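You operate a simulated robot arm through the tools that you are given. There is no shell and no other tool. Be economical: measure what you need, move in short steps, check, and stop when the job is done.

You run a simulated two-armed robot. Do the job below in one go: nothing can be reset, and whatever is moved stays where it is left.

## Task
Pick up the tall carton marked "filters" from the top of the grey bench with one hand, pass it to the other hand and put it on the free end of the lamp bar shelf. Set down upright: tall carton.

The check looks at the end state, three seconds after you hand in, the way a careful person would. Anything else that was tipped, shoved, dropped, spilled or broken makes it a failure.

## Robot
Two 7-joint arms with two-finger parallel grippers on one trunk, on a base that drives. Base frame: it is fixed to the floor where the robot stands at the start and does not move with it; the origin is under the middle of the robot, x ahead of it, y to its left, z up. Lengths are in m, angles in degrees, forces in N, time in s.
The left shoulder is at the start at [0.07, 0.177, 1.045], the right one opposite. With the tool pointing down near the work surface each hand reaches from about 0.3 to 0.74 m from the robot's upright axis, wherever it stands, measured 20 degrees to its own side. Places, roughly: free end of the lamp bar shelf [-2.4, 3, 1]. Payload 3.43 kg a hand.
The TCP of each hand is the grasp point between the finger pads, 0.03 m short of the fingertips. In the tool frame z runs along the fingers and y along their closing line. Largest opening 0.094 m; finger width 0.028, thickness 0.01; the body of the gripper, 0.05 by 0.096 m, starts 0.055 m behind the TCP.
Orientation is that of the tool frame in the base frame, as a unit quaternion [w, x, y, z]. With the fingers straight down and closing along the base's y, the tool's x points along the base's -x, its y along +y and its z along -z.

## Interface
- The arms move only by the tool play_rows. It takes "left_rows", "right_rows" or both (then of equal length, played together; a hand with none holds still); each is one flat list of numbers, 7 for each row, row after row: the shift along the tool's x, y, z in m, then the turn, a rotation vector about the tool's x, y, z in degrees, then the finger opening in m, from 0 to 0.094. In form: [tx, ty, tz, rx, ry, rz, gripper, tx, ty, tz, rx, ry, rz, gripper, ...]. A call has 1 to 12 rows; each row is the pose to reach, as a shift and turn from the pose commanded when the call began, along the tool's axes at that moment. Rows are played at 5 a second. More than 0.05 m and 8.6 degrees between two rows, or a gripper value outside its range, and nothing of the call is played. Where a pose cannot be reached the arm comes as near as it can. A force on the tool above 40 N (or 10 N above the force at the start of the call, whichever is more), or a blocked arm, ends the call early, and 0.2 s more pass. The fingers move at their own pace (about 0.153 m/s each) and stop on an object; they squeeze with about 28 N. The grip force told is the motor's: it shows also when the fingers shut on nothing. Time passes only in rows, and 0.2 s behind the last, so rows that repeat a pose let the fingers close. It gives the time, the measured TCP pose, the force on the tool (base axes), the opening and the grip force at its end, in the units of the frame above (readings bear some noise), with the torque about the TCP (base axes, N m) and any sound that the robot's microphone picked up.
- Cameras (640 x 400 px; columns grow to the right, rows downward): "scene" is now at [0.1249, -0.0435, 1.3564]; the picture's right is [-0.49, -0.87, -0.00], its down [-0.57, 0.32, -0.76] and it looks along [0.66, -0.37, -0.65] (base axes); focal length 268 px, centre (320, 200). "left" rides on the left gripper at [0.076, -0.014, -0.102] in its tool frame; the picture's right is [0.18, 0.98, 0.00], its down [-0.75, 0.14, -0.64] and it looks along [-0.63, 0.12, 0.77] (tool axes); focal length 243 px, centre (320, 200). "right" rides on the right gripper at [0.076, 0.014, -0.103] in its tool frame; the picture's right is [-0.18, 0.98, 0.00], its down [-0.75, -0.14, -0.64] and it looks along [-0.63, -0.12, 0.77] (tool axes); focal length 243 px, centre (320, 200). There is no depth. A picture from a camera that has moved, and an enlarged one, comes with that camera's place and axes in the base frame and with its lens.
- grab_frame(camera): a new picture of that camera. No time passes.
- raise_lower(by): slides the trunk up (or, below 0, down) by that many m; the arms and the scene camera ride with it, the base frame stays. It gives what a move gives, with no picture.
- base_move(legs): drives the robot by 1 to 6 legs, each [ahead, turn to the left] in m and degrees, along the robot's own axes; the way and the turn of a leg run together, so that a leg with both is an arc; at most 1.5 m and 180 degrees a leg. The arms and the cameras ride along, it lands a little off, and it stops where it bumps. It gives what a move gives.
- pan_tilt(pan, tilt): turns the head with the scene camera to pan (to the left, within 86 degrees either way) and tilt (down, from -29 to 69), counted from straight ahead of the robot. It gives what a move gives.
- close_up(camera, box): a new picture of the part [left, top, right, bottom] of that camera's present view, enlarged. No time passes.
- close_job(): hands the job in; it is judged then, once.

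Work in short steps. Places have to be worked out from the pictures, the camera data and where the tool is seen: move nearer, look again, correct. Check each grasp and each placing, and mend what went wrong. You have 120 turns and 88 pictures in all, those below and enlarged ones among them. Open the grippers and draw the arms clear of the work before you hand the job in, unless the task says otherwise; then end with one line.

The tools are called after "Emit:" as a command line: name --argument value ..., lists and objects as JSON in quotes. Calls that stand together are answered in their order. play_rows: Moves the arms, as the interface text tells. Its arguments: {"type":"object","properties":{"left_rows":{"type":"array"},"right_rows":{"type":"array"}},"required":[]} The other tools are called the same way: raise_lower (by) slides the trunk up or down; base_move (legs) drives the base; pan_tilt (pan, tilt) turns the head that bears the scene camera; grab_frame (camera) takes a picture; close_up (camera, box) takes an enlarged picture of a part of a camera's view; close_job () hands the job in.

At the start:

```text
clock: 0.0
left_tool_pos: [0.5044, -0.0825, 1.072]
left_ee_rot: [0.0, 0.0, 1.0, 0.001]
left_contact_force: [0.7, -0.1, 0.7]
left_moment: [0.02, 0.02, -0.01]
left_width: 0.0938
left_gripper_force: 0.0
right_tool_pos: [0.2997, -0.4564, 1.0082]
right_ee_rot: [0.0, -0.001, 1.0, -0.001]
right_contact_force: [0.0, 0.2, 0.4]
right_moment: [-0.05, 0.01, -0.01]
right_width: 0.094
right_gripper_force: 0.0
trunk travel left (down, up): [-0.625, 0.215]
robot x, y, heading: [-0.0027, 0.0002, 0.0]
head pan, tilt: [-29.2, 40.7]
```

scene: 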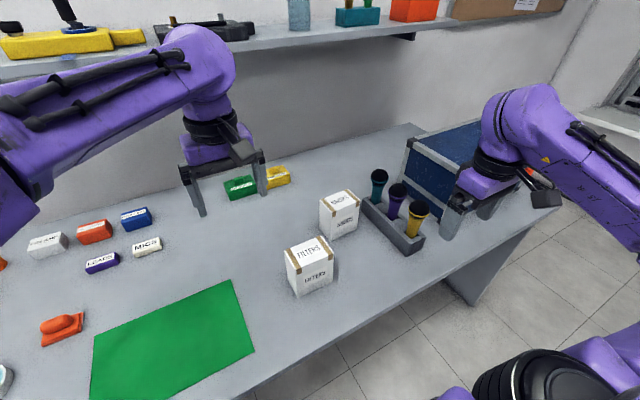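
right: 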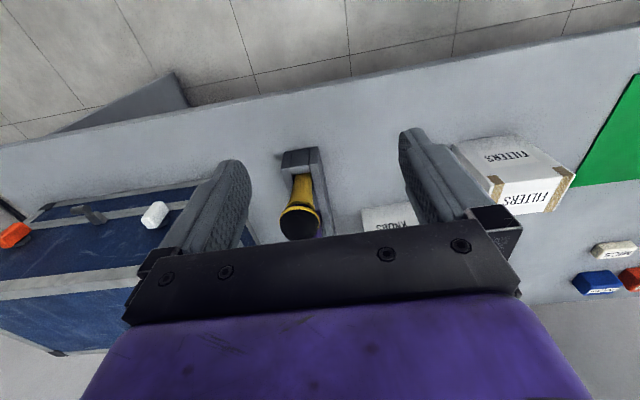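
left: 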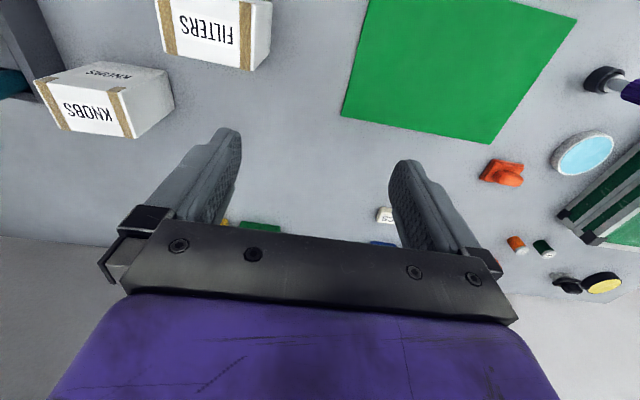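

The filters carton stands near the near edge of the bench. I enlarge the scene view of it to measure its corners.

Emit:
close_up --camera "scene" --box '[260, 170, 420, 310]'

Emit:
close_up --camera "right" --box '[400, 100, 640, 250]'

```text
2.86 times, centred on (340, 240) of scene
camera zoom: at [0.1249, -0.0435, 1.3564], right [-0.49, -0.87, 0.0], down [-0.57, 0.32, -0.76], along [0.66, -0.37, -0.65], focal length 767 px, centre (263, 86)
```

zoom: 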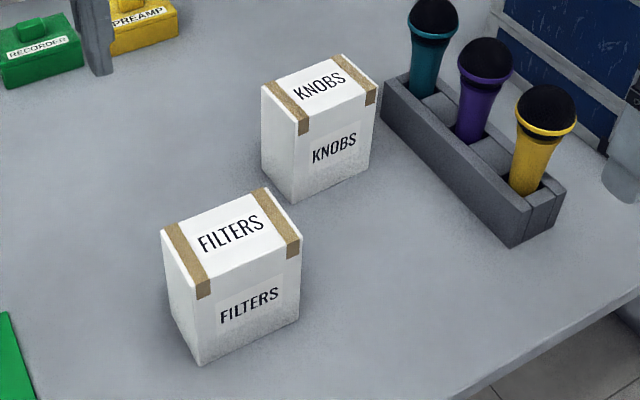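

```text
2.67 times, centred on (520, 175) of right
camera zoom: at [0.2247, -0.4441, 1.1116], right [0.18, 0.98, 0.0], down [0.75, -0.14, 0.64], along [0.63, -0.12, -0.77], focal length 647 px, centre (-213, 267)
```

zoom: 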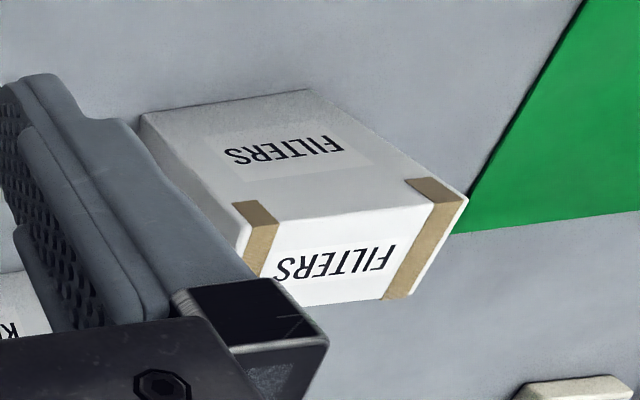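

Triangulated: filters carton top about x 0.443–0.510, y −0.26…−0.167, top z 0.86, bench about 0.752. I look toward the goal shelf before planning the pass.

Emit:
pan_tilt --pan 86 --tilt 15

Emit:
grab_frame --camera "scene"

```text
clock: 1.9
left_tool_pos: [0.5057, -0.0815, 1.0716]
left_ee_rot: [-0.001, 0.0, 1.0, 0.0]
left_contact_force: [0.0, -0.2, 0.4]
left_moment: [-0.03, -0.02, -0.01]
left_width: 0.0942
left_gripper_force: 0.0
right_tool_pos: [0.2994, -0.4561, 1.0071]
right_ee_rot: [0.001, 0.0, 1.0, -0.001]
right_contact_force: [0.5, -0.3, -0.5]
right_moment: [0.03, 0.0, 0.02]
right_width: 0.0938
right_gripper_force: 0.0
trunk travel left (down, up): [-0.625, 0.215]
robot x, y, heading: [-0.0007, -0.0023, 0.2]
head pan, tilt: [85.9, 15.0]
```

```text
82 pictures are left
camera scene: at [0.0578, 0.0909, 1.3971], right [1.0, -0.07, 0.0], down [-0.02, -0.26, -0.97], along [0.07, 0.96, -0.26], focal length 268 px, centre (320, 200)
```

scene: 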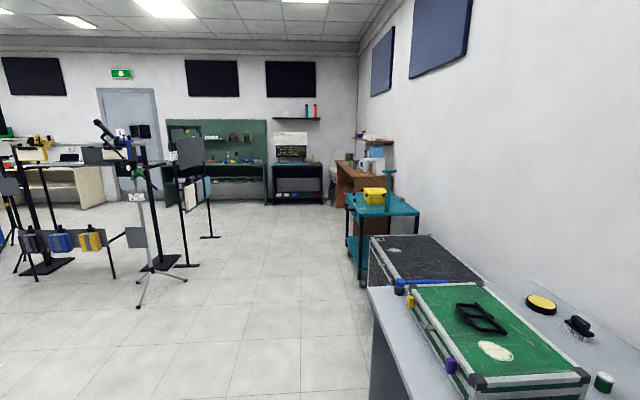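

The lamp stands are at the left edge; I enlarge that region.

Emit:
close_up --camera "scene" --box '[0, 110, 250, 310]'

```text
2.00 times, centred on (125, 210) of scene
camera zoom: at [0.0578, 0.0909, 1.3971], right [1.0, -0.07, 0.0], down [-0.02, -0.26, -0.97], along [0.07, 0.96, -0.26], focal length 537 px, centre (710, 180)
```

zoom: 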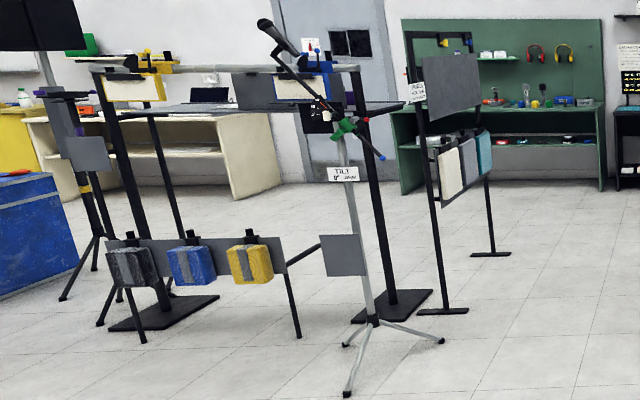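

The shelf is beside the lamp stand across the room. First the pick: I bring the right hand over the carton, turning its closing line along x, while the left moves out of the way.

Emit:
play_rows --right_rows '[-0.0148, 0.0203, 0, 0, 0, -7.5, 0.094, -0.0296, 0.0405, 0, 0, 0, -15, 0.094, -0.0444, 0.0608, 0, 0, 0, -22.5, 0.094, -0.0592, 0.081, 0, 0, 0, -30, 0.094, -0.074, 0.1013, 0, 0, 0, -37.5, 0.094, -0.0888, 0.1215, 0, 0, 0, -45, 0.094, -0.1035, 0.1418, 0, 0, 0, -52.5, 0.094, -0.1183, 0.162, 0, 0, 0, -60, 0.094, -0.1331, 0.1823, 0, 0, 0, -67.5, 0.094, -0.1479, 0.2025, 0, 0, 0, -75, 0.094, -0.1627, 0.2228, 0, 0, 0, -82.5, 0.094, -0.1775, 0.243, 0, 0, 0, -90, 0.094]' --left_rows '[0, 0.02, 0, 0, 0, 0, 0.094, 0, 0.04, 0, 0, 0, 0, 0.094, 0, 0.06, 0, 0, 0, 0, 0.094, 0, 0.08, 0, 0, 0, 0, 0.094, 0, 0.1, 0, 0, 0, 0, 0.094, 0, 0.12, 0, 0, 0, 0, 0.094, 0, 0.14, 0, 0, 0, 0, 0.094, 0, 0.16, 0, 0, 0, 0, 0.094, 0, 0.18, 0, 0, 0, 0, 0.094, 0, 0.2, 0, 0, 0, 0, 0.094, 0, 0.22, 0, 0, 0, 0, 0.094, 0, 0.24, 0, 0, 0, 0, 0.094]'

Emit:
grab_frame --camera "right"

Emit:
pan_tilt --pan -20 --tilt 45

Emit:
grab_frame --camera "scene"

```text
clock: 4.5
left_tool_pos: [0.5051, 0.1592, 1.0696]
left_ee_rot: [0.0, 0.0, 1.0, -0.001]
left_contact_force: [0.0, 0.5, -0.8]
left_moment: [0.0, 0.0, 0.0]
left_width: 0.094
left_gripper_force: 0.1
right_tool_pos: [0.4785, -0.2106, 1.0094]
right_ee_rot: [0.0, 0.708, -0.706, 0.003]
right_contact_force: [0.1, 0.1, 0.1]
right_moment: [0.0, 0.02, 0.01]
right_width: 0.094
right_gripper_force: 0.0
trunk travel left (down, up): [-0.625, 0.215]
robot x, y, heading: [-0.0031, -0.0017, -0.0]
head pan, tilt: [85.9, 15.0]
```

```text
80 pictures are left
camera right: at [0.4654, -0.2884, 1.113], right [-0.98, 0.18, 0.0], down [0.14, 0.76, 0.64], along [0.12, 0.63, -0.77], focal length 243 px, centre (320, 200)
```

right: 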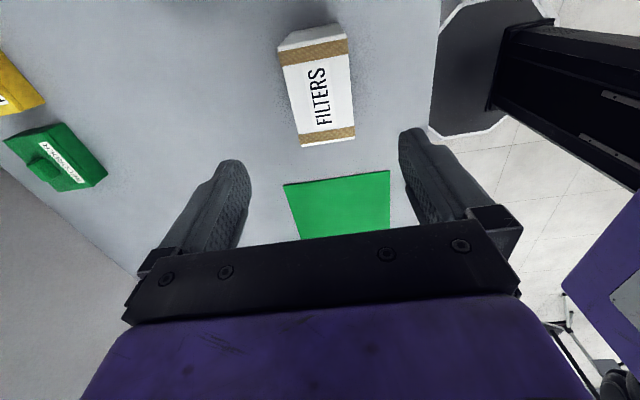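

```text
clock: 6.4
left_tool_pos: [0.5046, 0.1578, 1.0703]
left_ee_rot: [0.0, 0.0, 1.0, 0.0]
left_contact_force: [0.4, 0.3, -0.2]
left_moment: [-0.01, 0.01, -0.01]
left_width: 0.0941
left_gripper_force: 0.0
right_tool_pos: [0.4774, -0.212, 1.0087]
right_ee_rot: [0.0, 0.707, -0.707, 0.002]
right_contact_force: [0.0, -1.3, -0.1]
right_moment: [-0.03, 0.02, 0.03]
right_width: 0.0941
right_gripper_force: 0.1
trunk travel left (down, up): [-0.625, 0.215]
robot x, y, heading: [-0.0027, -0.0028, -0.1]
head pan, tilt: [-20.0, 45.0]
```

```text
79 pictures are left
camera scene: at [0.1276, -0.0298, 1.3503], right [-0.34, -0.94, 0.0], down [-0.66, 0.24, -0.71], along [0.66, -0.24, -0.71], focal length 268 px, centre (320, 200)
```

scene: 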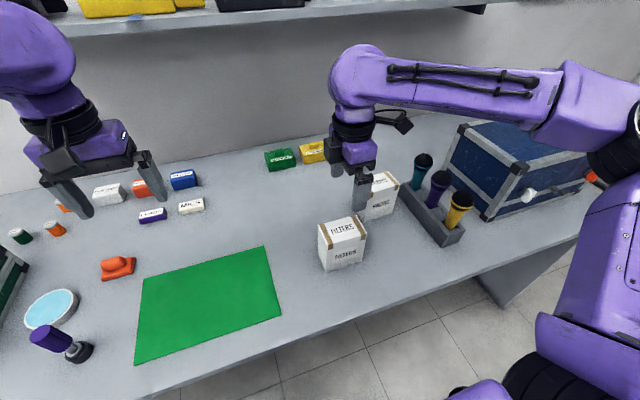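

The right hand is centred over the carton (about 0.480, −0.209). I descend to TCP z 0.84 and close.

Emit:
play_rows --right_rows '[0, -0.002, 0.04, 0, 0, 0, 0.094, 0, -0.002, 0.08, 0, 0, 0, 0.094, 0, -0.002, 0.12, 0, 0, 0, 0.094, 0, -0.002, 0.15, 0, 0, 0, 0.094, 0, -0.002, 0.169, 0, 0, 0, 0.094]'

Emit:
close_up --camera "scene" --box '[280, 150, 440, 290]'

```text
clock: 7.6
left_tool_pos: [0.5051, 0.158, 1.0695]
left_ee_rot: [-0.001, 0.0, 1.0, -0.001]
left_contact_force: [0.2, 0.1, -0.2]
left_moment: [0.01, 0.0, -0.04]
left_width: 0.0938
left_gripper_force: 0.0
right_tool_pos: [0.4802, -0.2151, 0.8385]
right_ee_rot: [0.0, 0.707, -0.707, 0.001]
right_contact_force: [0.3, 0.6, 0.1]
right_moment: [-0.01, 0.01, 0.02]
right_width: 0.094
right_gripper_force: 0.0
trunk travel left (down, up): [-0.625, 0.215]
robot x, y, heading: [0.0006, -0.0014, -0.1]
head pan, tilt: [-20.0, 45.0]
```

```text
2.86 times, centred on (360, 220) of scene
camera zoom: at [0.1279, -0.0296, 1.3502], right [-0.34, -0.94, 0.0], down [-0.66, 0.24, -0.71], along [0.66, -0.24, -0.71], focal length 767 px, centre (206, 143)
```

zoom: 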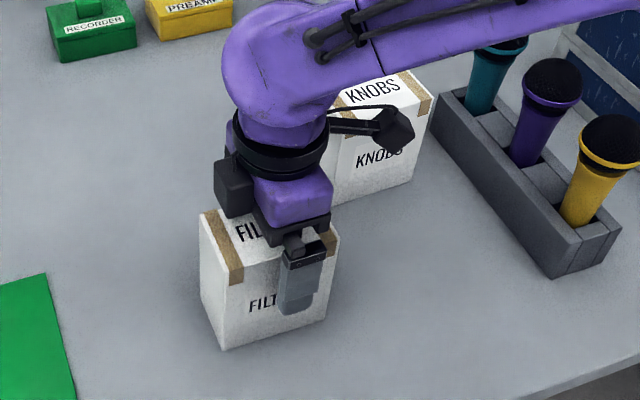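

Fingers straddle the carton well. I close the right gripper and wait.

Emit:
play_rows --right_rows '[0, 0, 0, 0, 0, 0, 0.06, 0, 0, 0, 0, 0, 0, 0.05, 0, 0, 0, 0, 0, 0, 0.05, 0, 0, 0, 0, 0, 0, 0.05]'

```text
clock: 8.6
left_tool_pos: [0.5057, 0.1575, 1.0702]
left_ee_rot: [0.0, 0.0, 1.0, 0.0]
left_contact_force: [0.3, -0.6, -0.1]
left_moment: [-0.01, 0.01, -0.01]
left_width: 0.0938
left_gripper_force: 0.1
right_tool_pos: [0.4812, -0.2134, 0.8386]
right_ee_rot: [0.0, 0.708, -0.706, 0.002]
right_contact_force: [0.9, 0.3, 0.4]
right_moment: [0.03, -0.02, -0.01]
right_width: 0.0662
right_gripper_force: 28.0
trunk travel left (down, up): [-0.625, 0.215]
robot x, y, heading: [0.0002, -0.0001, 0.1]
head pan, tilt: [-20.0, 45.0]
```

Gripped at 0.066 m with 28 N. I lift slowly 0.2 m.

Emit:
play_rows --right_rows '[0, 0, -0.01, 0, 0, 0, 0.04, 0, 0, -0.03, 0, 0, 0, 0.04, 0, 0, -0.06, 0, 0, 0, 0.04, 0, 0, -0.09, 0, 0, 0, 0.04, 0, 0, -0.12, 0, 0, 0, 0.04, 0, 0, -0.15, 0, 0, 0, 0.04, 0, 0, -0.18, 0, 0, 0, 0.04, 0, 0, -0.2, 0, 0, 0, 0.04, 0, 0, -0.2, 0, 0, 0, 0.04]'

Emit:
grab_frame --camera "scene"

```text
clock: 10.6
left_tool_pos: [0.5054, 0.1557, 1.0698]
left_ee_rot: [0.0, 0.001, 1.0, 0.0]
left_contact_force: [0.7, -0.1, 0.0]
left_moment: [-0.01, -0.01, 0.0]
left_width: 0.0941
left_gripper_force: 0.0
right_tool_pos: [0.4781, -0.2121, 1.0413]
right_ee_rot: [0.0, -0.707, 0.707, -0.002]
right_contact_force: [-0.4, -0.8, -1.6]
right_moment: [0.03, -0.01, -0.07]
right_width: 0.0661
right_gripper_force: 28.2
trunk travel left (down, up): [-0.625, 0.215]
robot x, y, heading: [0.0029, -0.0005, -0.0]
head pan, tilt: [-20.0, 45.0]
```

```text
77 pictures are left
camera scene: at [0.128, -0.03, 1.3502], right [-0.34, -0.94, 0.0], down [-0.66, 0.24, -0.71], along [0.66, -0.24, -0.71], focal length 268 px, centre (320, 200)
```

scene: 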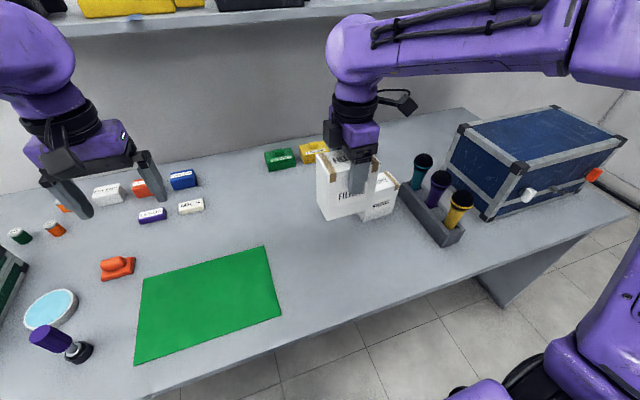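

The carton is lifted and hanging true. I back the robot off the bench.

Emit:
base_move --legs '[[-0.5, 0]]'

Emit:
pan_tilt --pan 86 --tilt 25

Emit:
grab_frame --camera "scene"

```text
clock: 13.5
left_tool_pos: [0.0098, 0.1557, 1.0691]
left_ee_rot: [0.0, 0.0, 1.0, 0.0]
left_contact_force: [0.8, 0.1, -0.5]
left_moment: [0.01, 0.0, 0.0]
left_width: 0.0942
left_gripper_force: 0.1
right_tool_pos: [-0.0175, -0.2122, 1.0405]
right_ee_rot: [0.0, 0.708, -0.707, 0.002]
right_contact_force: [0.2, -0.7, -1.3]
right_moment: [-0.04, 0.0, -0.01]
right_width: 0.0661
right_gripper_force: 28.3
trunk travel left (down, up): [-0.625, 0.215]
robot x, y, heading: [-0.4979, 0.0021, -0.1]
head pan, tilt: [-20.0, 45.0]
```

```text
clock: 15.3
left_tool_pos: [0.0084, 0.1565, 1.07]
left_ee_rot: [-0.001, 0.001, 1.0, 0.0]
left_contact_force: [-0.5, 0.2, 0.2]
left_moment: [0.02, 0.0, 0.01]
left_width: 0.0941
left_gripper_force: 0.0
right_tool_pos: [-0.0173, -0.2122, 1.0396]
right_ee_rot: [-0.001, -0.707, 0.707, -0.002]
right_contact_force: [-0.2, 0.2, -1.2]
right_moment: [-0.04, 0.0, 0.02]
right_width: 0.0661
right_gripper_force: 28.2
trunk travel left (down, up): [-0.625, 0.215]
robot x, y, heading: [-0.4961, -0.0005, -0.2]
head pan, tilt: [85.9, 25.0]
```

```text
76 pictures are left
camera scene: at [-0.4382, 0.0902, 1.3808], right [1.0, -0.07, 0.0], down [-0.03, -0.42, -0.91], along [0.07, 0.9, -0.42], focal length 268 px, centre (320, 200)
```

scene: 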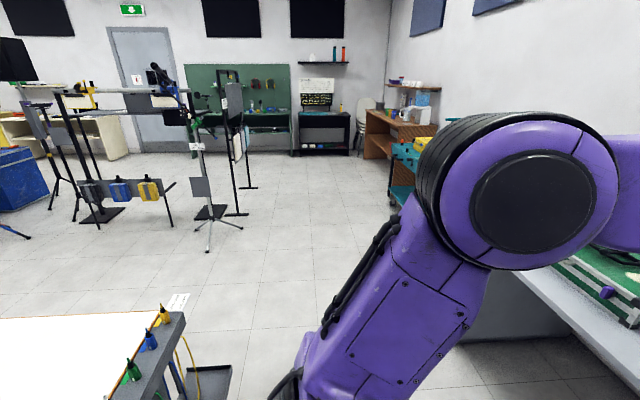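

A white table stands close behind-left (edge near x −0.8, y up to 0.7), so I go a little forward to mid-corridor and turn left 90° in place.

Emit:
base_move --legs '[[0.2, 0], [0, 90]]'

Emit:
pan_tilt --pan 45 --tilt 20

Emit:
grab_frame --camera "scene"

```text
clock: 20.8
left_tool_pos: [-0.4699, 0.4986, 1.0699]
left_ee_rot: [0.0, 0.718, -0.696, 0.001]
left_contact_force: [-0.5, 0.4, -0.4]
left_moment: [0.02, -0.01, 0.02]
left_width: 0.0942
left_gripper_force: 0.1
right_tool_pos: [-0.1004, 0.4856, 1.0405]
right_ee_rot: [-0.002, 1.0, 0.017, 0.001]
right_contact_force: [0.8, 0.3, -1.4]
right_moment: [0.01, -0.01, -0.02]
right_width: 0.0657
right_gripper_force: 27.9
trunk travel left (down, up): [-0.625, 0.215]
robot x, y, heading: [-0.2969, -0.0021, 91.9]
head pan, tilt: [85.9, 25.0]
```

```text
clock: 21.9
left_tool_pos: [-0.4699, 0.4997, 1.07]
left_ee_rot: [0.0, 0.718, -0.696, 0.0]
left_contact_force: [0.0, 0.3, -0.4]
left_moment: [0.01, -0.02, 0.02]
left_width: 0.0938
left_gripper_force: 0.0
right_tool_pos: [-0.0989, 0.4845, 1.0405]
right_ee_rot: [-0.001, 1.0, 0.017, 0.001]
right_contact_force: [0.5, 0.2, -1.4]
right_moment: [0.0, 0.03, -0.01]
right_width: 0.0657
right_gripper_force: 27.9
trunk travel left (down, up): [-0.625, 0.215]
robot x, y, heading: [-0.2954, 0.0002, 91.8]
head pan, tilt: [45.0, 20.0]
```

```text
75 pictures are left
camera scene: at [-0.3642, 0.112, 1.3889], right [0.68, 0.73, 0.0], down [0.25, -0.23, -0.94], along [-0.69, 0.64, -0.34], focal length 268 px, centre (320, 200)
```

scene: 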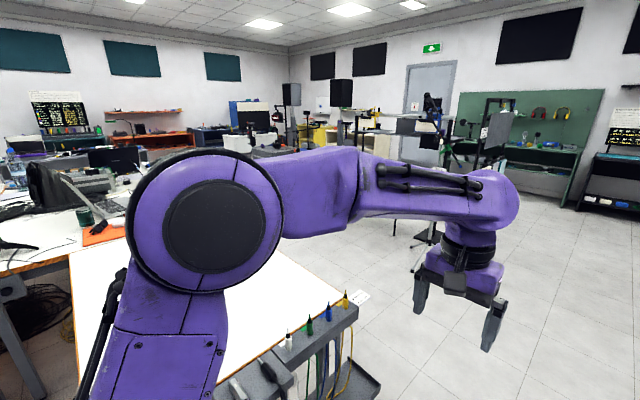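

The way along +y is clear. I drive 1.3 m ahead and look at the lamp bar from nearer.

Emit:
base_move --legs '[[1.3, 0]]'

Emit:
pan_tilt --pan 42 --tilt 15

Emit:
grab_frame --camera "scene"

```text
clock: 28.4
left_tool_pos: [-0.49, 1.7918, 1.07]
left_ee_rot: [0.0, 0.712, -0.702, 0.0]
left_contact_force: [-0.5, -0.1, 0.0]
left_moment: [0.0, 0.0, 0.02]
left_width: 0.094
left_gripper_force: 0.1
right_tool_pos: [-0.1215, 1.7712, 1.0395]
right_ee_rot: [-0.001, 1.0, 0.007, 0.0]
right_contact_force: [0.3, -0.5, -0.7]
right_moment: [0.02, 0.01, -0.03]
right_width: 0.0658
right_gripper_force: 28.2
trunk travel left (down, up): [-0.625, 0.215]
robot x, y, heading: [-0.324, 1.2855, 90.9]
head pan, tilt: [45.0, 20.0]
```

```text
clock: 29.1
left_tool_pos: [-0.4906, 1.7924, 1.0692]
left_ee_rot: [0.0, 0.713, -0.701, 0.0]
left_contact_force: [0.5, 0.0, 0.7]
left_moment: [-0.01, -0.02, -0.01]
left_width: 0.0941
left_gripper_force: 0.1
right_tool_pos: [-0.1205, 1.7716, 1.0418]
right_ee_rot: [-0.001, 1.0, 0.007, 0.001]
right_contact_force: [-0.2, 0.4, -0.9]
right_moment: [0.0, -0.01, -0.03]
right_width: 0.0659
right_gripper_force: 27.6
trunk travel left (down, up): [-0.625, 0.215]
robot x, y, heading: [-0.3236, 1.2902, 90.8]
head pan, tilt: [42.0, 15.0]
```

```text
74 pictures are left
camera scene: at [-0.389, 1.4069, 1.397], right [0.73, 0.68, 0.0], down [0.18, -0.19, -0.97], along [-0.66, 0.71, -0.26], focal length 268 px, centre (320, 200)
```

scene: 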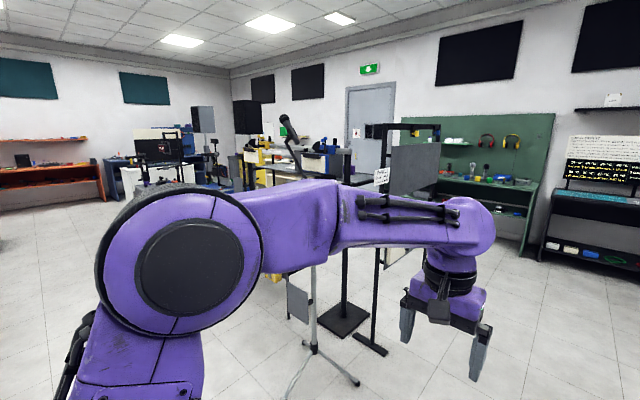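

The left arm hides the view, so I turn the base 50° left to look at it between the arms.

Emit:
base_move --legs '[[0, 50]]'

Emit:
pan_tilt --pan 0 --tilt 15

Emit:
grab_frame --camera "scene"

```text
clock: 31.8
left_tool_pos: [-0.8241, 1.4706, 1.0691]
left_ee_rot: [0.001, 0.947, -0.32, 0.0]
left_contact_force: [0.2, 0.2, 0.1]
left_moment: [-0.02, 0.0, 0.0]
left_width: 0.0941
left_gripper_force: 0.0
right_tool_pos: [-0.5787, 1.7483, 1.0405]
right_ee_rot: [-0.001, 0.896, 0.444, 0.0]
right_contact_force: [0.0, 0.6, -1.6]
right_moment: [0.02, 0.02, -0.01]
right_width: 0.0662
right_gripper_force: 27.7
trunk travel left (down, up): [-0.625, 0.215]
robot x, y, heading: [-0.3269, 1.294, 142.6]
head pan, tilt: [42.0, 15.0]
```

```text
clock: 32.9
left_tool_pos: [-0.8223, 1.4703, 1.0696]
left_ee_rot: [0.0, 0.947, -0.32, -0.001]
left_contact_force: [-0.4, -0.1, 0.4]
left_moment: [0.01, -0.05, 0.03]
left_width: 0.0939
left_gripper_force: 0.1
right_tool_pos: [-0.5769, 1.7485, 1.0409]
right_ee_rot: [0.0, 0.896, 0.443, 0.0]
right_contact_force: [0.0, -0.8, -0.7]
right_moment: [0.01, -0.03, 0.02]
right_width: 0.0658
right_gripper_force: 28.0
trunk travel left (down, up): [-0.625, 0.215]
robot x, y, heading: [-0.328, 1.289, 142.6]
head pan, tilt: [0.0, 15.0]
```

```text
73 pictures are left
camera scene: at [-0.4392, 1.3751, 1.397], right [0.61, 0.8, 0.0], down [0.21, -0.16, -0.97], along [-0.77, 0.59, -0.26], focal length 268 px, centre (320, 200)
```

scene: 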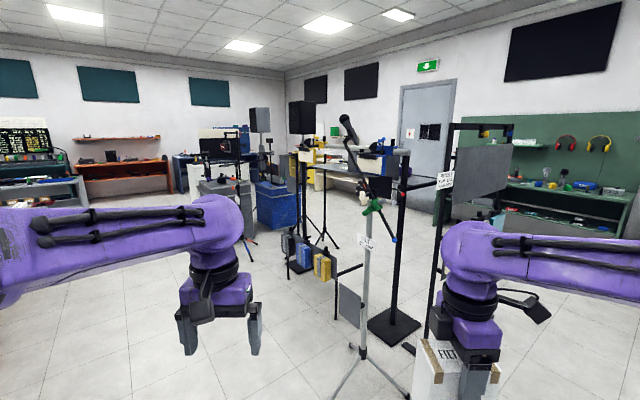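

Emit:
close_up --camera "scene" --box '[240, 90, 500, 260]'

```text
2.35 times, centred on (370, 175) of scene
camera zoom: at [-0.4392, 1.3751, 1.397], right [0.61, 0.8, 0.0], down [0.21, -0.16, -0.97], along [-0.77, 0.59, -0.26], focal length 632 px, centre (202, 259)
```

zoom: 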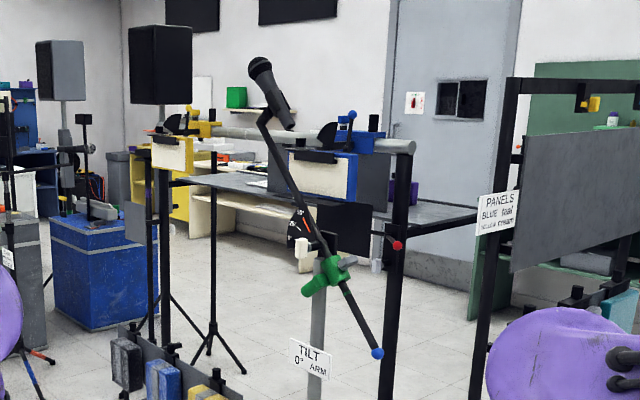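

The lamp bar has uprights about x −2.6 and −1.5 at y ≈ 2.8, shelf under/behind it, sandbag rail and tilt-arm tripod in front. I drive toward about (−1.8, 1.6) over the clear floor to view it from another side.

Emit:
base_move --legs '[[0, 28], [1.5, 0], [0, -60]]'

Emit:
grab_frame --camera "scene"

```text
clock: 44.4
left_tool_pos: [-2.1194, 1.9844, 1.0713]
left_ee_rot: [0.0, 0.814, -0.58, 0.0]
left_contact_force: [0.2, 0.2, -0.3]
left_moment: [0.0, 0.03, 0.01]
left_width: 0.0942
left_gripper_force: 0.0
right_tool_pos: [-1.7619, 2.0797, 1.0409]
right_ee_rot: [-0.001, 0.986, 0.165, 0.001]
right_contact_force: [0.6, -0.2, -1.2]
right_moment: [0.0, -0.01, 0.01]
right_width: 0.0658
right_gripper_force: 28.5
trunk travel left (down, up): [-0.625, 0.215]
robot x, y, heading: [-1.8034, 1.5586, 108.6]
head pan, tilt: [0.0, 15.0]
```

```text
71 pictures are left
camera scene: at [-1.852, 1.6925, 1.397], right [0.95, 0.33, 0.0], down [0.08, -0.24, -0.97], along [-0.31, 0.91, -0.26], focal length 268 px, centre (320, 200)
```

scene: 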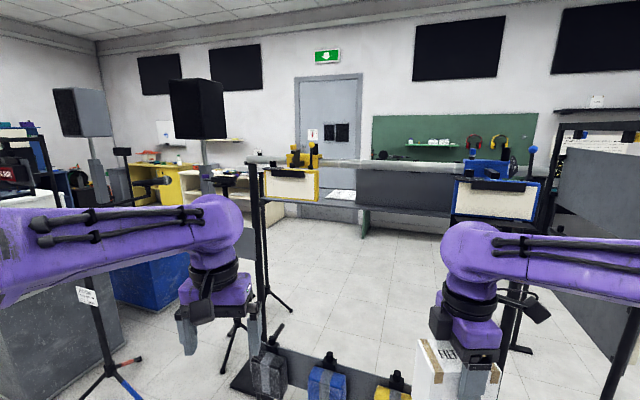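

I raise the trunk 0.2 m to see the shelf surface from higher, then look closely.

Emit:
raise_lower --by 0.21

Emit:
close_up --camera "scene" --box '[200, 100, 600, 350]'

```text
clock: 46.6
left_tool_pos: [-2.1198, 1.9855, 1.2795]
left_ee_rot: [0.0, 0.814, -0.581, 0.0]
left_contact_force: [0.5, 0.8, -0.6]
left_moment: [0.0, 0.01, 0.0]
left_width: 0.0939
left_gripper_force: 0.0
right_tool_pos: [-1.761, 2.08, 1.2498]
right_ee_rot: [-0.001, 0.986, 0.165, 0.001]
right_contact_force: [-0.1, 0.2, -1.5]
right_moment: [-0.01, 0.02, 0.01]
right_width: 0.066
right_gripper_force: 27.9
trunk travel left (down, up): [-0.835, 0.005]
robot x, y, heading: [-1.8037, 1.5595, 109.0]
head pan, tilt: [0.0, 15.0]
```

```text
1.60 times, centred on (400, 225) of scene
camera zoom: at [-1.8521, 1.6926, 1.607], right [0.95, 0.33, 0.0], down [0.08, -0.25, -0.97], along [-0.31, 0.91, -0.26], focal length 430 px, centre (192, 160)
```

zoom: 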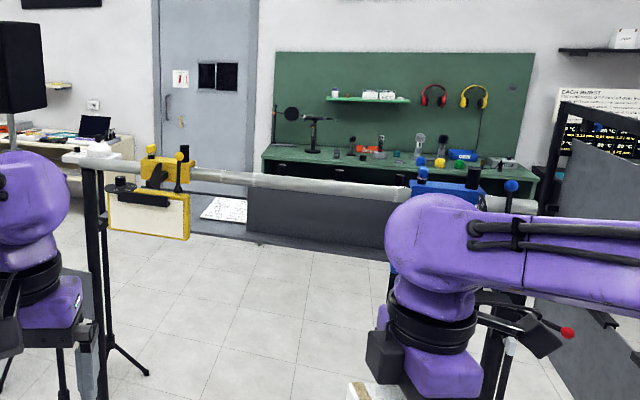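

I enlarge the middle of the shelf to make out its surface and ends.

Emit:
close_up --camera "scene" --box '[235, 180, 455, 300]'

```text
2.91 times, centred on (345, 240) of scene
camera zoom: at [-1.8521, 1.6926, 1.607], right [0.95, 0.33, 0.0], down [0.08, -0.25, -0.97], along [-0.31, 0.91, -0.26], focal length 781 px, centre (247, 84)
```

zoom: 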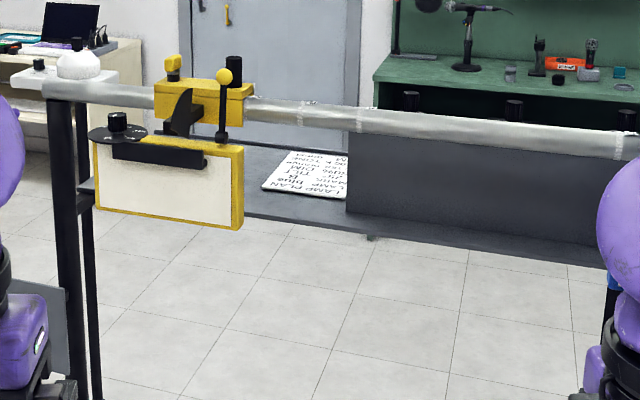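

The shelf's left end (x ≈ −2.64…−2.30, y ≈ 2.95…3.3) is free; a paper "lamp plan" and a grey box take the rest, and a lamp hangs in front, so I will place from the rear side. First the handover here: right hand moves to the middle, left turns its wrist −90°.

Emit:
play_rows --left_rows '[0, 0.005, 0, 0, 0, -7.5, 0.094, 0, 0.01, 0, 0, 0, -15, 0.094, 0, 0.015, 0, 0, 0, -22.5, 0.094, 0, 0.02, 0, 0, 0, -30, 0.094, 0, 0.025, 0, 0, 0, -37.5, 0.094, 0, 0.03, 0, 0, 0, -45, 0.094, 0, 0.035, 0, 0, 0, -52.5, 0.094, 0, 0.04, 0, 0, 0, -60, 0.094, 0, 0.045, 0, 0, 0, -67.5, 0.094, 0, 0.05, 0, 0, 0, -75, 0.094, 0, 0.055, 0, 0, 0, -82.5, 0.094, 0, 0.06, 0, 0, 0, -90, 0.094]' --right_rows '[-0.0125, 0, 0, 0, 0, 0, 0.04, -0.025, 0, 0, 0, 0, 0, 0.04, -0.0375, 0, 0, 0, 0, 0, 0.04, -0.05, 0, 0, 0, 0, 0, 0.04, -0.0625, 0, 0, 0, 0, 0, 0.04, -0.075, 0, 0, 0, 0, 0, 0.04, -0.0875, 0, 0, 0, 0, 0, 0.04, -0.1, 0, 0, 0, 0, 0, 0.04, -0.1125, 0, 0, 0, 0, 0, 0.04, -0.125, 0, 0, 0, 0, 0, 0.04, -0.1375, 0, 0, 0, 0, 0, 0.04, -0.15, 0, 0, 0, 0, 0, 0.04]'

```text
clock: 49.2
left_tool_pos: [-2.1764, 1.964, 1.2794]
left_ee_rot: [0.0, 0.986, 0.167, 0.0]
left_contact_force: [0.6, 0.0, -0.1]
left_moment: [0.0, -0.02, -0.01]
left_width: 0.0941
left_gripper_force: 0.1
right_tool_pos: [-1.9047, 2.0309, 1.2501]
right_ee_rot: [0.0, 0.986, 0.165, 0.002]
right_contact_force: [-0.5, -0.2, -1.8]
right_moment: [0.01, -0.03, -0.01]
right_width: 0.066
right_gripper_force: 28.0
trunk travel left (down, up): [-0.835, 0.005]
robot x, y, heading: [-1.8075, 1.5554, 109.2]
head pan, tilt: [0.0, 15.0]
```

Both wrists share the same yaw. Now I tilt the left hand 60° so its fingers point toward the carton, 30° below level, and lower it to the carton's lower half.

Emit:
play_rows --left_rows '[0, 0, 0.0095, 0, 7.5, 0, 0.094, 0, 0, 0.019, 0, 15, 0, 0.094, 0, 0, 0.0285, 0, 22.5, 0, 0.094, 0, 0, 0.038, 0, 30, 0, 0.094, 0, 0, 0.0475, 0, 37.5, 0, 0.094, 0, 0, 0.057, 0, 45, 0, 0.094, 0, 0, 0.0665, 0, 52.5, 0, 0.094, 0, 0, 0.076, 0, 60, 0, 0.094, 0, 0, 0.076, 0, 60, 0, 0.094]'

Emit:
pan_tilt --pan 0 --tilt 40

Emit:
grab_frame --camera "scene"

Emit:
grab_frame --camera "left"

```text
clock: 51.2
left_tool_pos: [-2.1746, 1.9643, 1.2035]
left_ee_rot: [-0.083, 0.853, 0.143, 0.494]
left_contact_force: [0.7, 0.0, 1.0]
left_moment: [-0.02, -0.01, -0.02]
left_width: 0.0939
left_gripper_force: 0.0
right_tool_pos: [-1.9028, 2.0299, 1.2506]
right_ee_rot: [0.0, 0.986, 0.165, 0.0]
right_contact_force: [-0.7, -0.3, -1.3]
right_moment: [0.0, 0.0, 0.0]
right_width: 0.0658
right_gripper_force: 27.7
trunk travel left (down, up): [-0.835, 0.005]
robot x, y, heading: [-1.8059, 1.5576, 109.0]
head pan, tilt: [0.0, 15.0]
```

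```text
clock: 52.1
left_tool_pos: [-2.1757, 1.9645, 1.2046]
left_ee_rot: [-0.083, 0.854, 0.143, 0.493]
left_contact_force: [-0.1, 0.6, -0.6]
left_moment: [0.03, 0.0, 0.01]
left_width: 0.094
left_gripper_force: 0.1
right_tool_pos: [-1.9038, 2.0301, 1.251]
right_ee_rot: [-0.001, 0.986, 0.165, 0.001]
right_contact_force: [0.5, 1.0, -2.0]
right_moment: [-0.04, 0.02, -0.02]
right_width: 0.066
right_gripper_force: 28.1
trunk travel left (down, up): [-0.835, 0.005]
robot x, y, heading: [-1.8075, 1.5579, 109.0]
head pan, tilt: [0.0, 40.0]
```

```text
68 pictures are left
camera scene: at [-1.8498, 1.6845, 1.5676], right [0.95, 0.33, 0.0], down [0.21, -0.61, -0.77], along [-0.25, 0.72, -0.64], focal length 268 px, centre (320, 200)
```

scene: 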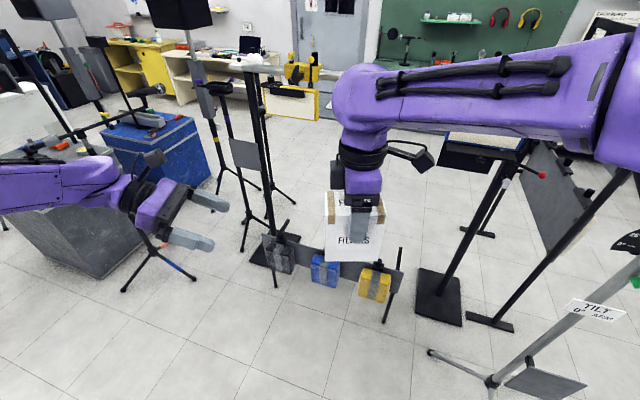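

```text
67 pictures are left
camera left: at [-2.2282, 1.9616, 1.3209], right [0.41, -0.9, 0.16], down [-0.84, -0.44, -0.33], along [0.37, 0.0, -0.93], focal length 243 px, centre (320, 200)
```

left: 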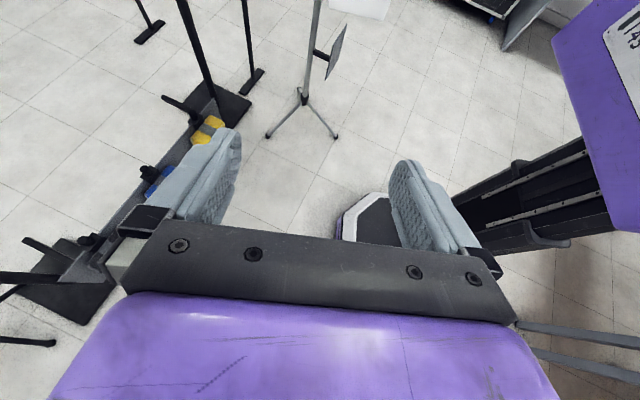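

Left TCP is at robot-frame (0.504, 0.216), the carton centre at (0.478, −0.059). I align and come halfway, then check.

Emit:
play_rows --left_rows '[0.013, 0.0087, 0.0225, 0, 0, 0, 0.094, 0.026, 0.0173, 0.045, 0, 0, 0, 0.094, 0.039, 0.026, 0.0675, 0, 0, 0, 0.094, 0.052, 0.026, 0.09, 0, 0, 0, 0.094, 0.065, 0.026, 0.1125, 0, 0, 0, 0.094, 0.078, 0.026, 0.135, 0, 0, 0, 0.094]'

Emit:
grab_frame --camera "left"

Emit:
close_up --camera "scene" --box '[150, 120, 450, 300]'

```text
clock: 53.5
left_tool_pos: [-2.0185, 1.9929, 1.2037]
left_ee_rot: [-0.083, 0.854, 0.143, 0.493]
left_contact_force: [0.4, 0.5, -0.2]
left_moment: [0.0, -0.04, 0.0]
left_width: 0.0938
left_gripper_force: 0.0
right_tool_pos: [-1.9034, 2.031, 1.2513]
right_ee_rot: [-0.001, 0.986, 0.164, 0.0]
right_contact_force: [-0.5, -0.1, -0.6]
right_moment: [-0.04, 0.0, 0.02]
right_width: 0.066
right_gripper_force: 27.4
trunk travel left (down, up): [-0.835, 0.005]
robot x, y, heading: [-1.8075, 1.5586, 108.9]
head pan, tilt: [0.0, 40.0]
```

```text
66 pictures are left
camera left: at [-2.0711, 1.9902, 1.3213], right [0.41, -0.9, 0.16], down [-0.84, -0.44, -0.33], along [0.37, 0.0, -0.93], focal length 243 px, centre (320, 200)
```

left: 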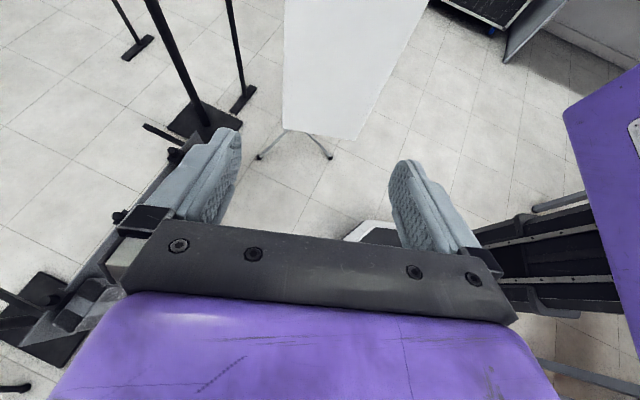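

```text
2.13 times, centred on (300, 210) of scene
camera zoom: at [-1.8487, 1.6851, 1.5675], right [0.95, 0.33, 0.0], down [0.21, -0.61, -0.77], along [-0.25, 0.72, -0.64], focal length 573 px, centre (363, 179)
```

zoom: 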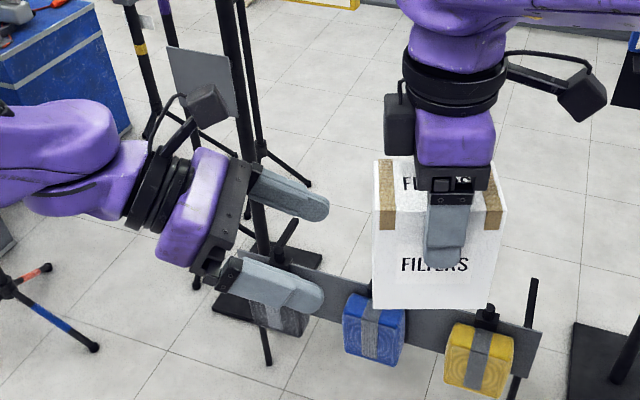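

Alignment looks good and the camera block keeps a ~2 cm gap to the right wrist. I advance the remaining 0.09 m in small rows.

Emit:
play_rows --left_rows '[0.0115, 0, 0.0199, 0, 0, 0, 0.094, 0.023, 0, 0.0398, 0, 0, 0, 0.094, 0.0335, 0, 0.058, 0, 0, 0, 0.094, 0.0405, 0, 0.0701, 0, 0, 0, 0.094, 0.0455, 0, 0.0788, 0, 0, 0, 0.094]'

Emit:
close_up --camera "scene" --box '[220, 120, 460, 280]'

Emit:
grab_frame --camera "left"

```text
clock: 54.7
left_tool_pos: [-1.9328, 2.0219, 1.2039]
left_ee_rot: [-0.083, 0.854, 0.144, 0.493]
left_contact_force: [0.7, 0.4, 0.0]
left_moment: [0.01, 0.0, 0.01]
left_width: 0.0941
left_gripper_force: 0.1
right_tool_pos: [-1.9023, 2.0317, 1.2507]
right_ee_rot: [-0.001, 0.986, 0.165, 0.001]
right_contact_force: [0.5, 0.8, -0.9]
right_moment: [0.0, -0.05, -0.03]
right_width: 0.066
right_gripper_force: 28.6
trunk travel left (down, up): [-0.835, 0.005]
robot x, y, heading: [-1.8053, 1.5591, 109.0]
head pan, tilt: [0.0, 40.0]
```

```text
2.50 times, centred on (340, 200) of scene
camera zoom: at [-1.8488, 1.685, 1.5675], right [0.95, 0.33, 0.0], down [0.21, -0.61, -0.77], along [-0.25, 0.72, -0.64], focal length 671 px, centre (270, 200)
```

zoom: 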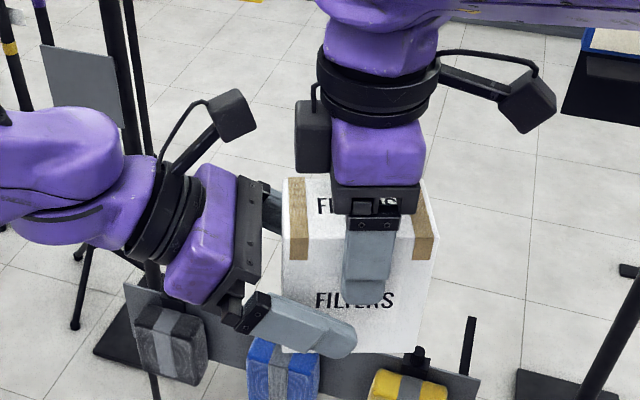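

```text
63 pictures are left
camera left: at [-1.9853, 2.0186, 1.3219], right [0.41, -0.9, 0.16], down [-0.84, -0.44, -0.33], along [0.37, 0.0, -0.93], focal length 243 px, centre (320, 200)
```

left: 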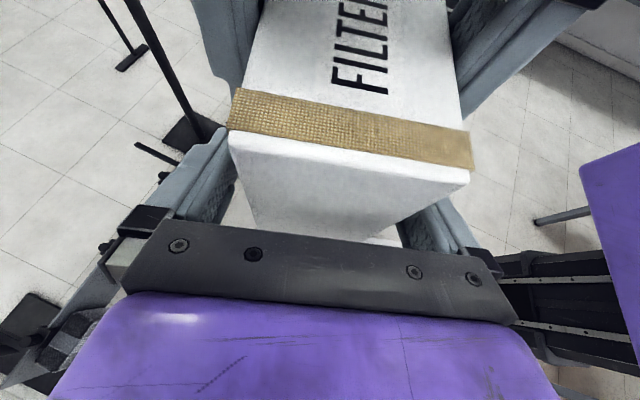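

Everything is clear. I raise the left hand 5 mm for bottom clearance and close it on the carton.

Emit:
play_rows --left_rows '[0.0043, 0, -0.0025, 0, 0, 0, 0.094, 0.0043, 0, -0.0025, 0, 0, 0, 0.075, 0.0043, 0, -0.0025, 0, 0, 0, 0.05, 0.0043, 0, -0.0025, 0, 0, 0, 0.04, 0.0043, 0, -0.0025, 0, 0, 0, 0.04]'

```text
clock: 55.9
left_tool_pos: [-1.9336, 2.0209, 1.2096]
left_ee_rot: [-0.083, 0.854, 0.144, 0.493]
left_contact_force: [1.0, 0.8, 0.4]
left_moment: [0.04, 0.12, 0.01]
left_width: 0.0661
left_gripper_force: 27.9
right_tool_pos: [-1.9039, 2.031, 1.2517]
right_ee_rot: [0.0, 0.986, 0.165, 0.0]
right_contact_force: [-0.1, 0.8, -0.9]
right_moment: [-0.01, -0.05, -0.02]
right_width: 0.0659
right_gripper_force: 27.6
trunk travel left (down, up): [-0.835, 0.005]
robot x, y, heading: [-1.8076, 1.556, 109.2]
head pan, tilt: [0.0, 40.0]
```

Both hands grip. I open the right hand and lift it straight up, then away to the right.

Emit:
play_rows --right_rows '[0, 0, 0, 0, 0, 0, 0.08, 0, 0, 0, 0, 0, 0, 0.094, 0, 0, 0, 0, 0, 0, 0.094, 0, 0, -0.02, 0, 0, 0, 0.094, 0, 0, -0.05, 0, 0, 0, 0.094, 0, 0, -0.08, 0, 0, 0, 0.094, 0.03, 0, -0.11, 0, 0, 0, 0.094, 0.07, 0, -0.11, 0, 0, 0, 0.094, 0.11, 0, -0.11, 0, 0, 0, 0.094, 0.15, 0, -0.11, 0, 0, 0, 0.094, 0.19, 0, -0.11, 0, 0, 0, 0.094]'

Emit:
grab_frame --camera "scene"

Emit:
grab_frame --camera "left"

```text
clock: 58.3
left_tool_pos: [-1.9311, 2.0215, 1.2099]
left_ee_rot: [-0.083, 0.855, 0.144, 0.492]
left_contact_force: [0.3, 0.2, -0.9]
left_moment: [0.0, 0.06, 0.04]
left_width: 0.0658
left_gripper_force: 28.5
right_tool_pos: [-1.7206, 2.0939, 1.3593]
right_ee_rot: [-0.001, 0.986, 0.166, 0.0]
right_contact_force: [0.8, 0.1, -0.3]
right_moment: [-0.01, 0.03, -0.02]
right_width: 0.0941
right_gripper_force: 0.0
trunk travel left (down, up): [-0.835, 0.005]
robot x, y, heading: [-1.8106, 1.5573, 108.9]
head pan, tilt: [0.0, 40.0]
```

```text
62 pictures are left
camera scene: at [-1.8466, 1.6853, 1.5675], right [0.95, 0.32, 0.0], down [0.21, -0.61, -0.77], along [-0.25, 0.72, -0.64], focal length 268 px, centre (320, 200)
```

scene: 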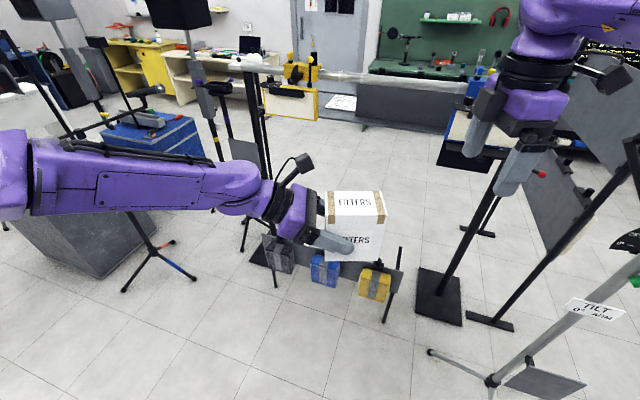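

```text
61 pictures are left
camera left: at [-1.9836, 2.0188, 1.327], right [0.41, -0.9, 0.16], down [-0.84, -0.44, -0.33], along [0.37, 0.0, -0.93], focal length 243 px, centre (320, 200)
```

left: 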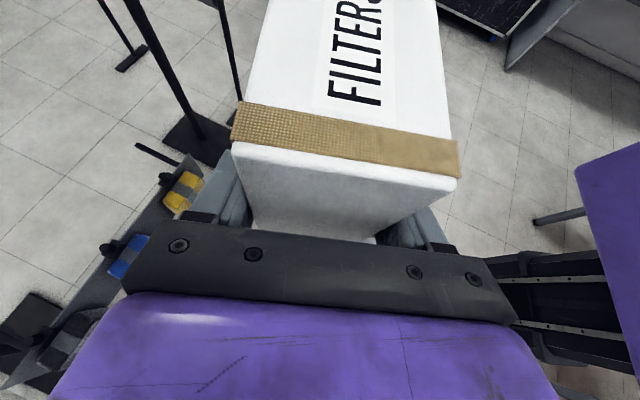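

The left hand now holds the carton firmly alone. I retrace the clear route back east, then around the panels frame, going in stages.

Emit:
base_move --legs '[[0, -113], [1.45, 0], [0, 94]]'

Emit:
pan_tilt --pan 0 --tilt 25

Emit:
grab_frame --camera "scene"

```text
clock: 74.3
left_tool_pos: [-0.3607, 1.9692, 1.209]
left_ee_rot: [-0.02, 0.865, 0.035, 0.5]
left_contact_force: [0.3, -0.5, -0.6]
left_moment: [-0.01, 0.02, 0.06]
left_width: 0.066
left_gripper_force: 27.8
right_tool_pos: [-0.1402, 1.9874, 1.3602]
right_ee_rot: [-0.001, 0.999, 0.041, 0.001]
right_contact_force: [0.3, -1.0, 0.4]
right_moment: [0.0, 0.0, 0.01]
right_width: 0.094
right_gripper_force: 0.0
trunk travel left (down, up): [-0.835, 0.005]
robot x, y, heading: [-0.3543, 1.4908, 94.5]
head pan, tilt: [0.0, 40.0]
```

```text
clock: 75.1
left_tool_pos: [-0.362, 1.9692, 1.21]
left_ee_rot: [-0.021, 0.865, 0.036, 0.499]
left_contact_force: [0.9, 0.5, 0.6]
left_moment: [-0.01, 0.03, 0.02]
left_width: 0.0659
left_gripper_force: 28.1
right_tool_pos: [-0.1402, 1.9885, 1.3595]
right_ee_rot: [-0.001, 0.999, 0.04, 0.001]
right_contact_force: [0.5, -0.4, -0.5]
right_moment: [-0.01, 0.04, 0.02]
right_width: 0.0942
right_gripper_force: 0.0
trunk travel left (down, up): [-0.835, 0.005]
robot x, y, heading: [-0.3536, 1.492, 94.4]
head pan, tilt: [0.0, 25.0]
```

```text
60 pictures are left
camera scene: at [-0.3642, 1.6303, 1.5907], right [1.0, 0.08, 0.0], down [0.03, -0.42, -0.91], along [-0.07, 0.9, -0.42], focal length 268 px, centre (320, 200)
```

scene: 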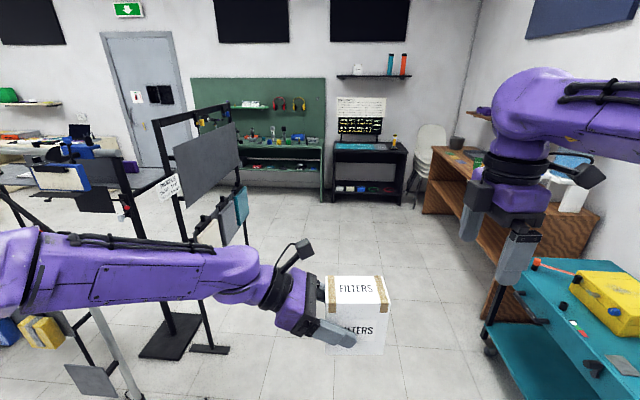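

The lane between the panels frame (x ≈ −1.1) and the teal cart (x ≥ 0.55) is free; I keep to its right-centre at x ≈ −0.15 and drive past the frame.

Emit:
base_move --legs '[[0, -14.4], [1.1, 0], [0, 10], [1.45, 0]]'

Emit:
grab_frame --camera "scene"

Emit:
pan_tilt --pan 80 --tilt 20

Emit:
grab_frame --camera "scene"

```text
clock: 89.1
left_tool_pos: [-0.1596, 4.5059, 1.2095]
left_ee_rot: [-0.001, 0.866, 0.002, 0.5]
left_contact_force: [-0.9, -0.4, -0.4]
left_moment: [0.01, 0.02, 0.03]
left_width: 0.0658
left_gripper_force: 28.1
right_tool_pos: [0.0608, 4.5067, 1.36]
right_ee_rot: [0.0, 1.0, 0.002, 0.001]
right_contact_force: [-0.6, -0.9, -0.4]
right_moment: [0.03, -0.03, 0.0]
right_width: 0.0941
right_gripper_force: 0.0
trunk travel left (down, up): [-0.835, 0.005]
robot x, y, heading: [-0.1882, 4.025, 90.1]
head pan, tilt: [0.0, 25.0]
```

```text
59 pictures are left
camera scene: at [-0.1881, 4.1675, 1.5909], right [1.0, 0.0, 0.0], down [0.0, -0.42, -0.91], along [0.0, 0.91, -0.42], focal length 268 px, centre (320, 200)
```

scene: 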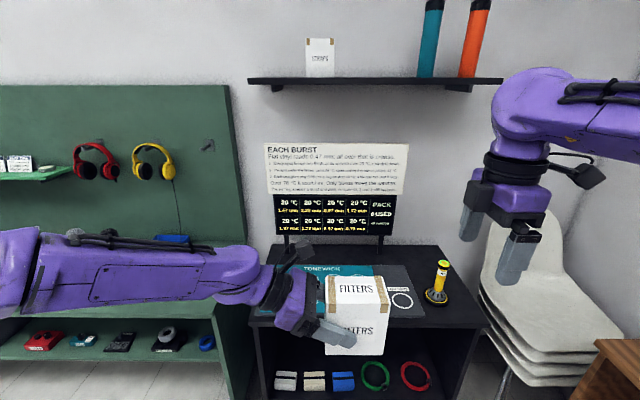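

```text
clock: 90.6
left_tool_pos: [-0.1617, 4.5063, 1.2098]
left_ee_rot: [-0.001, 0.866, 0.002, 0.5]
left_contact_force: [1.4, -0.5, -0.3]
left_moment: [0.04, 0.06, 0.0]
left_width: 0.066
left_gripper_force: 27.9
right_tool_pos: [0.0614, 4.5083, 1.3599]
right_ee_rot: [-0.002, 1.0, 0.002, 0.001]
right_contact_force: [0.2, 0.4, 0.0]
right_moment: [0.01, -0.01, 0.0]
right_width: 0.094
right_gripper_force: 0.0
trunk travel left (down, up): [-0.835, 0.005]
robot x, y, heading: [-0.1902, 4.029, 90.3]
head pan, tilt: [80.0, 20.0]
```

```text
58 pictures are left
camera scene: at [-0.2795, 4.0919, 1.5989], right [0.17, 0.99, 0.0], down [0.34, -0.06, -0.94], along [-0.93, 0.16, -0.34], focal length 268 px, centre (320, 200)
```

scene: 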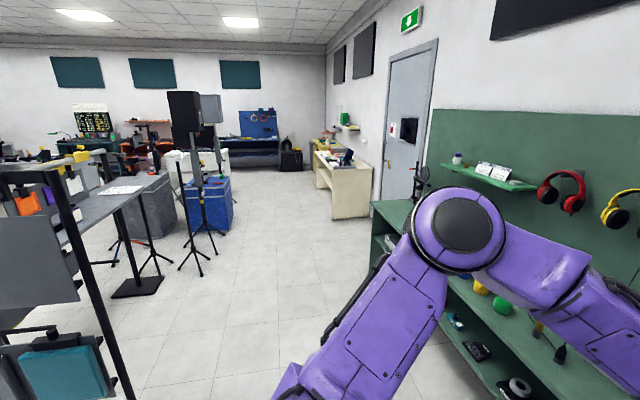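

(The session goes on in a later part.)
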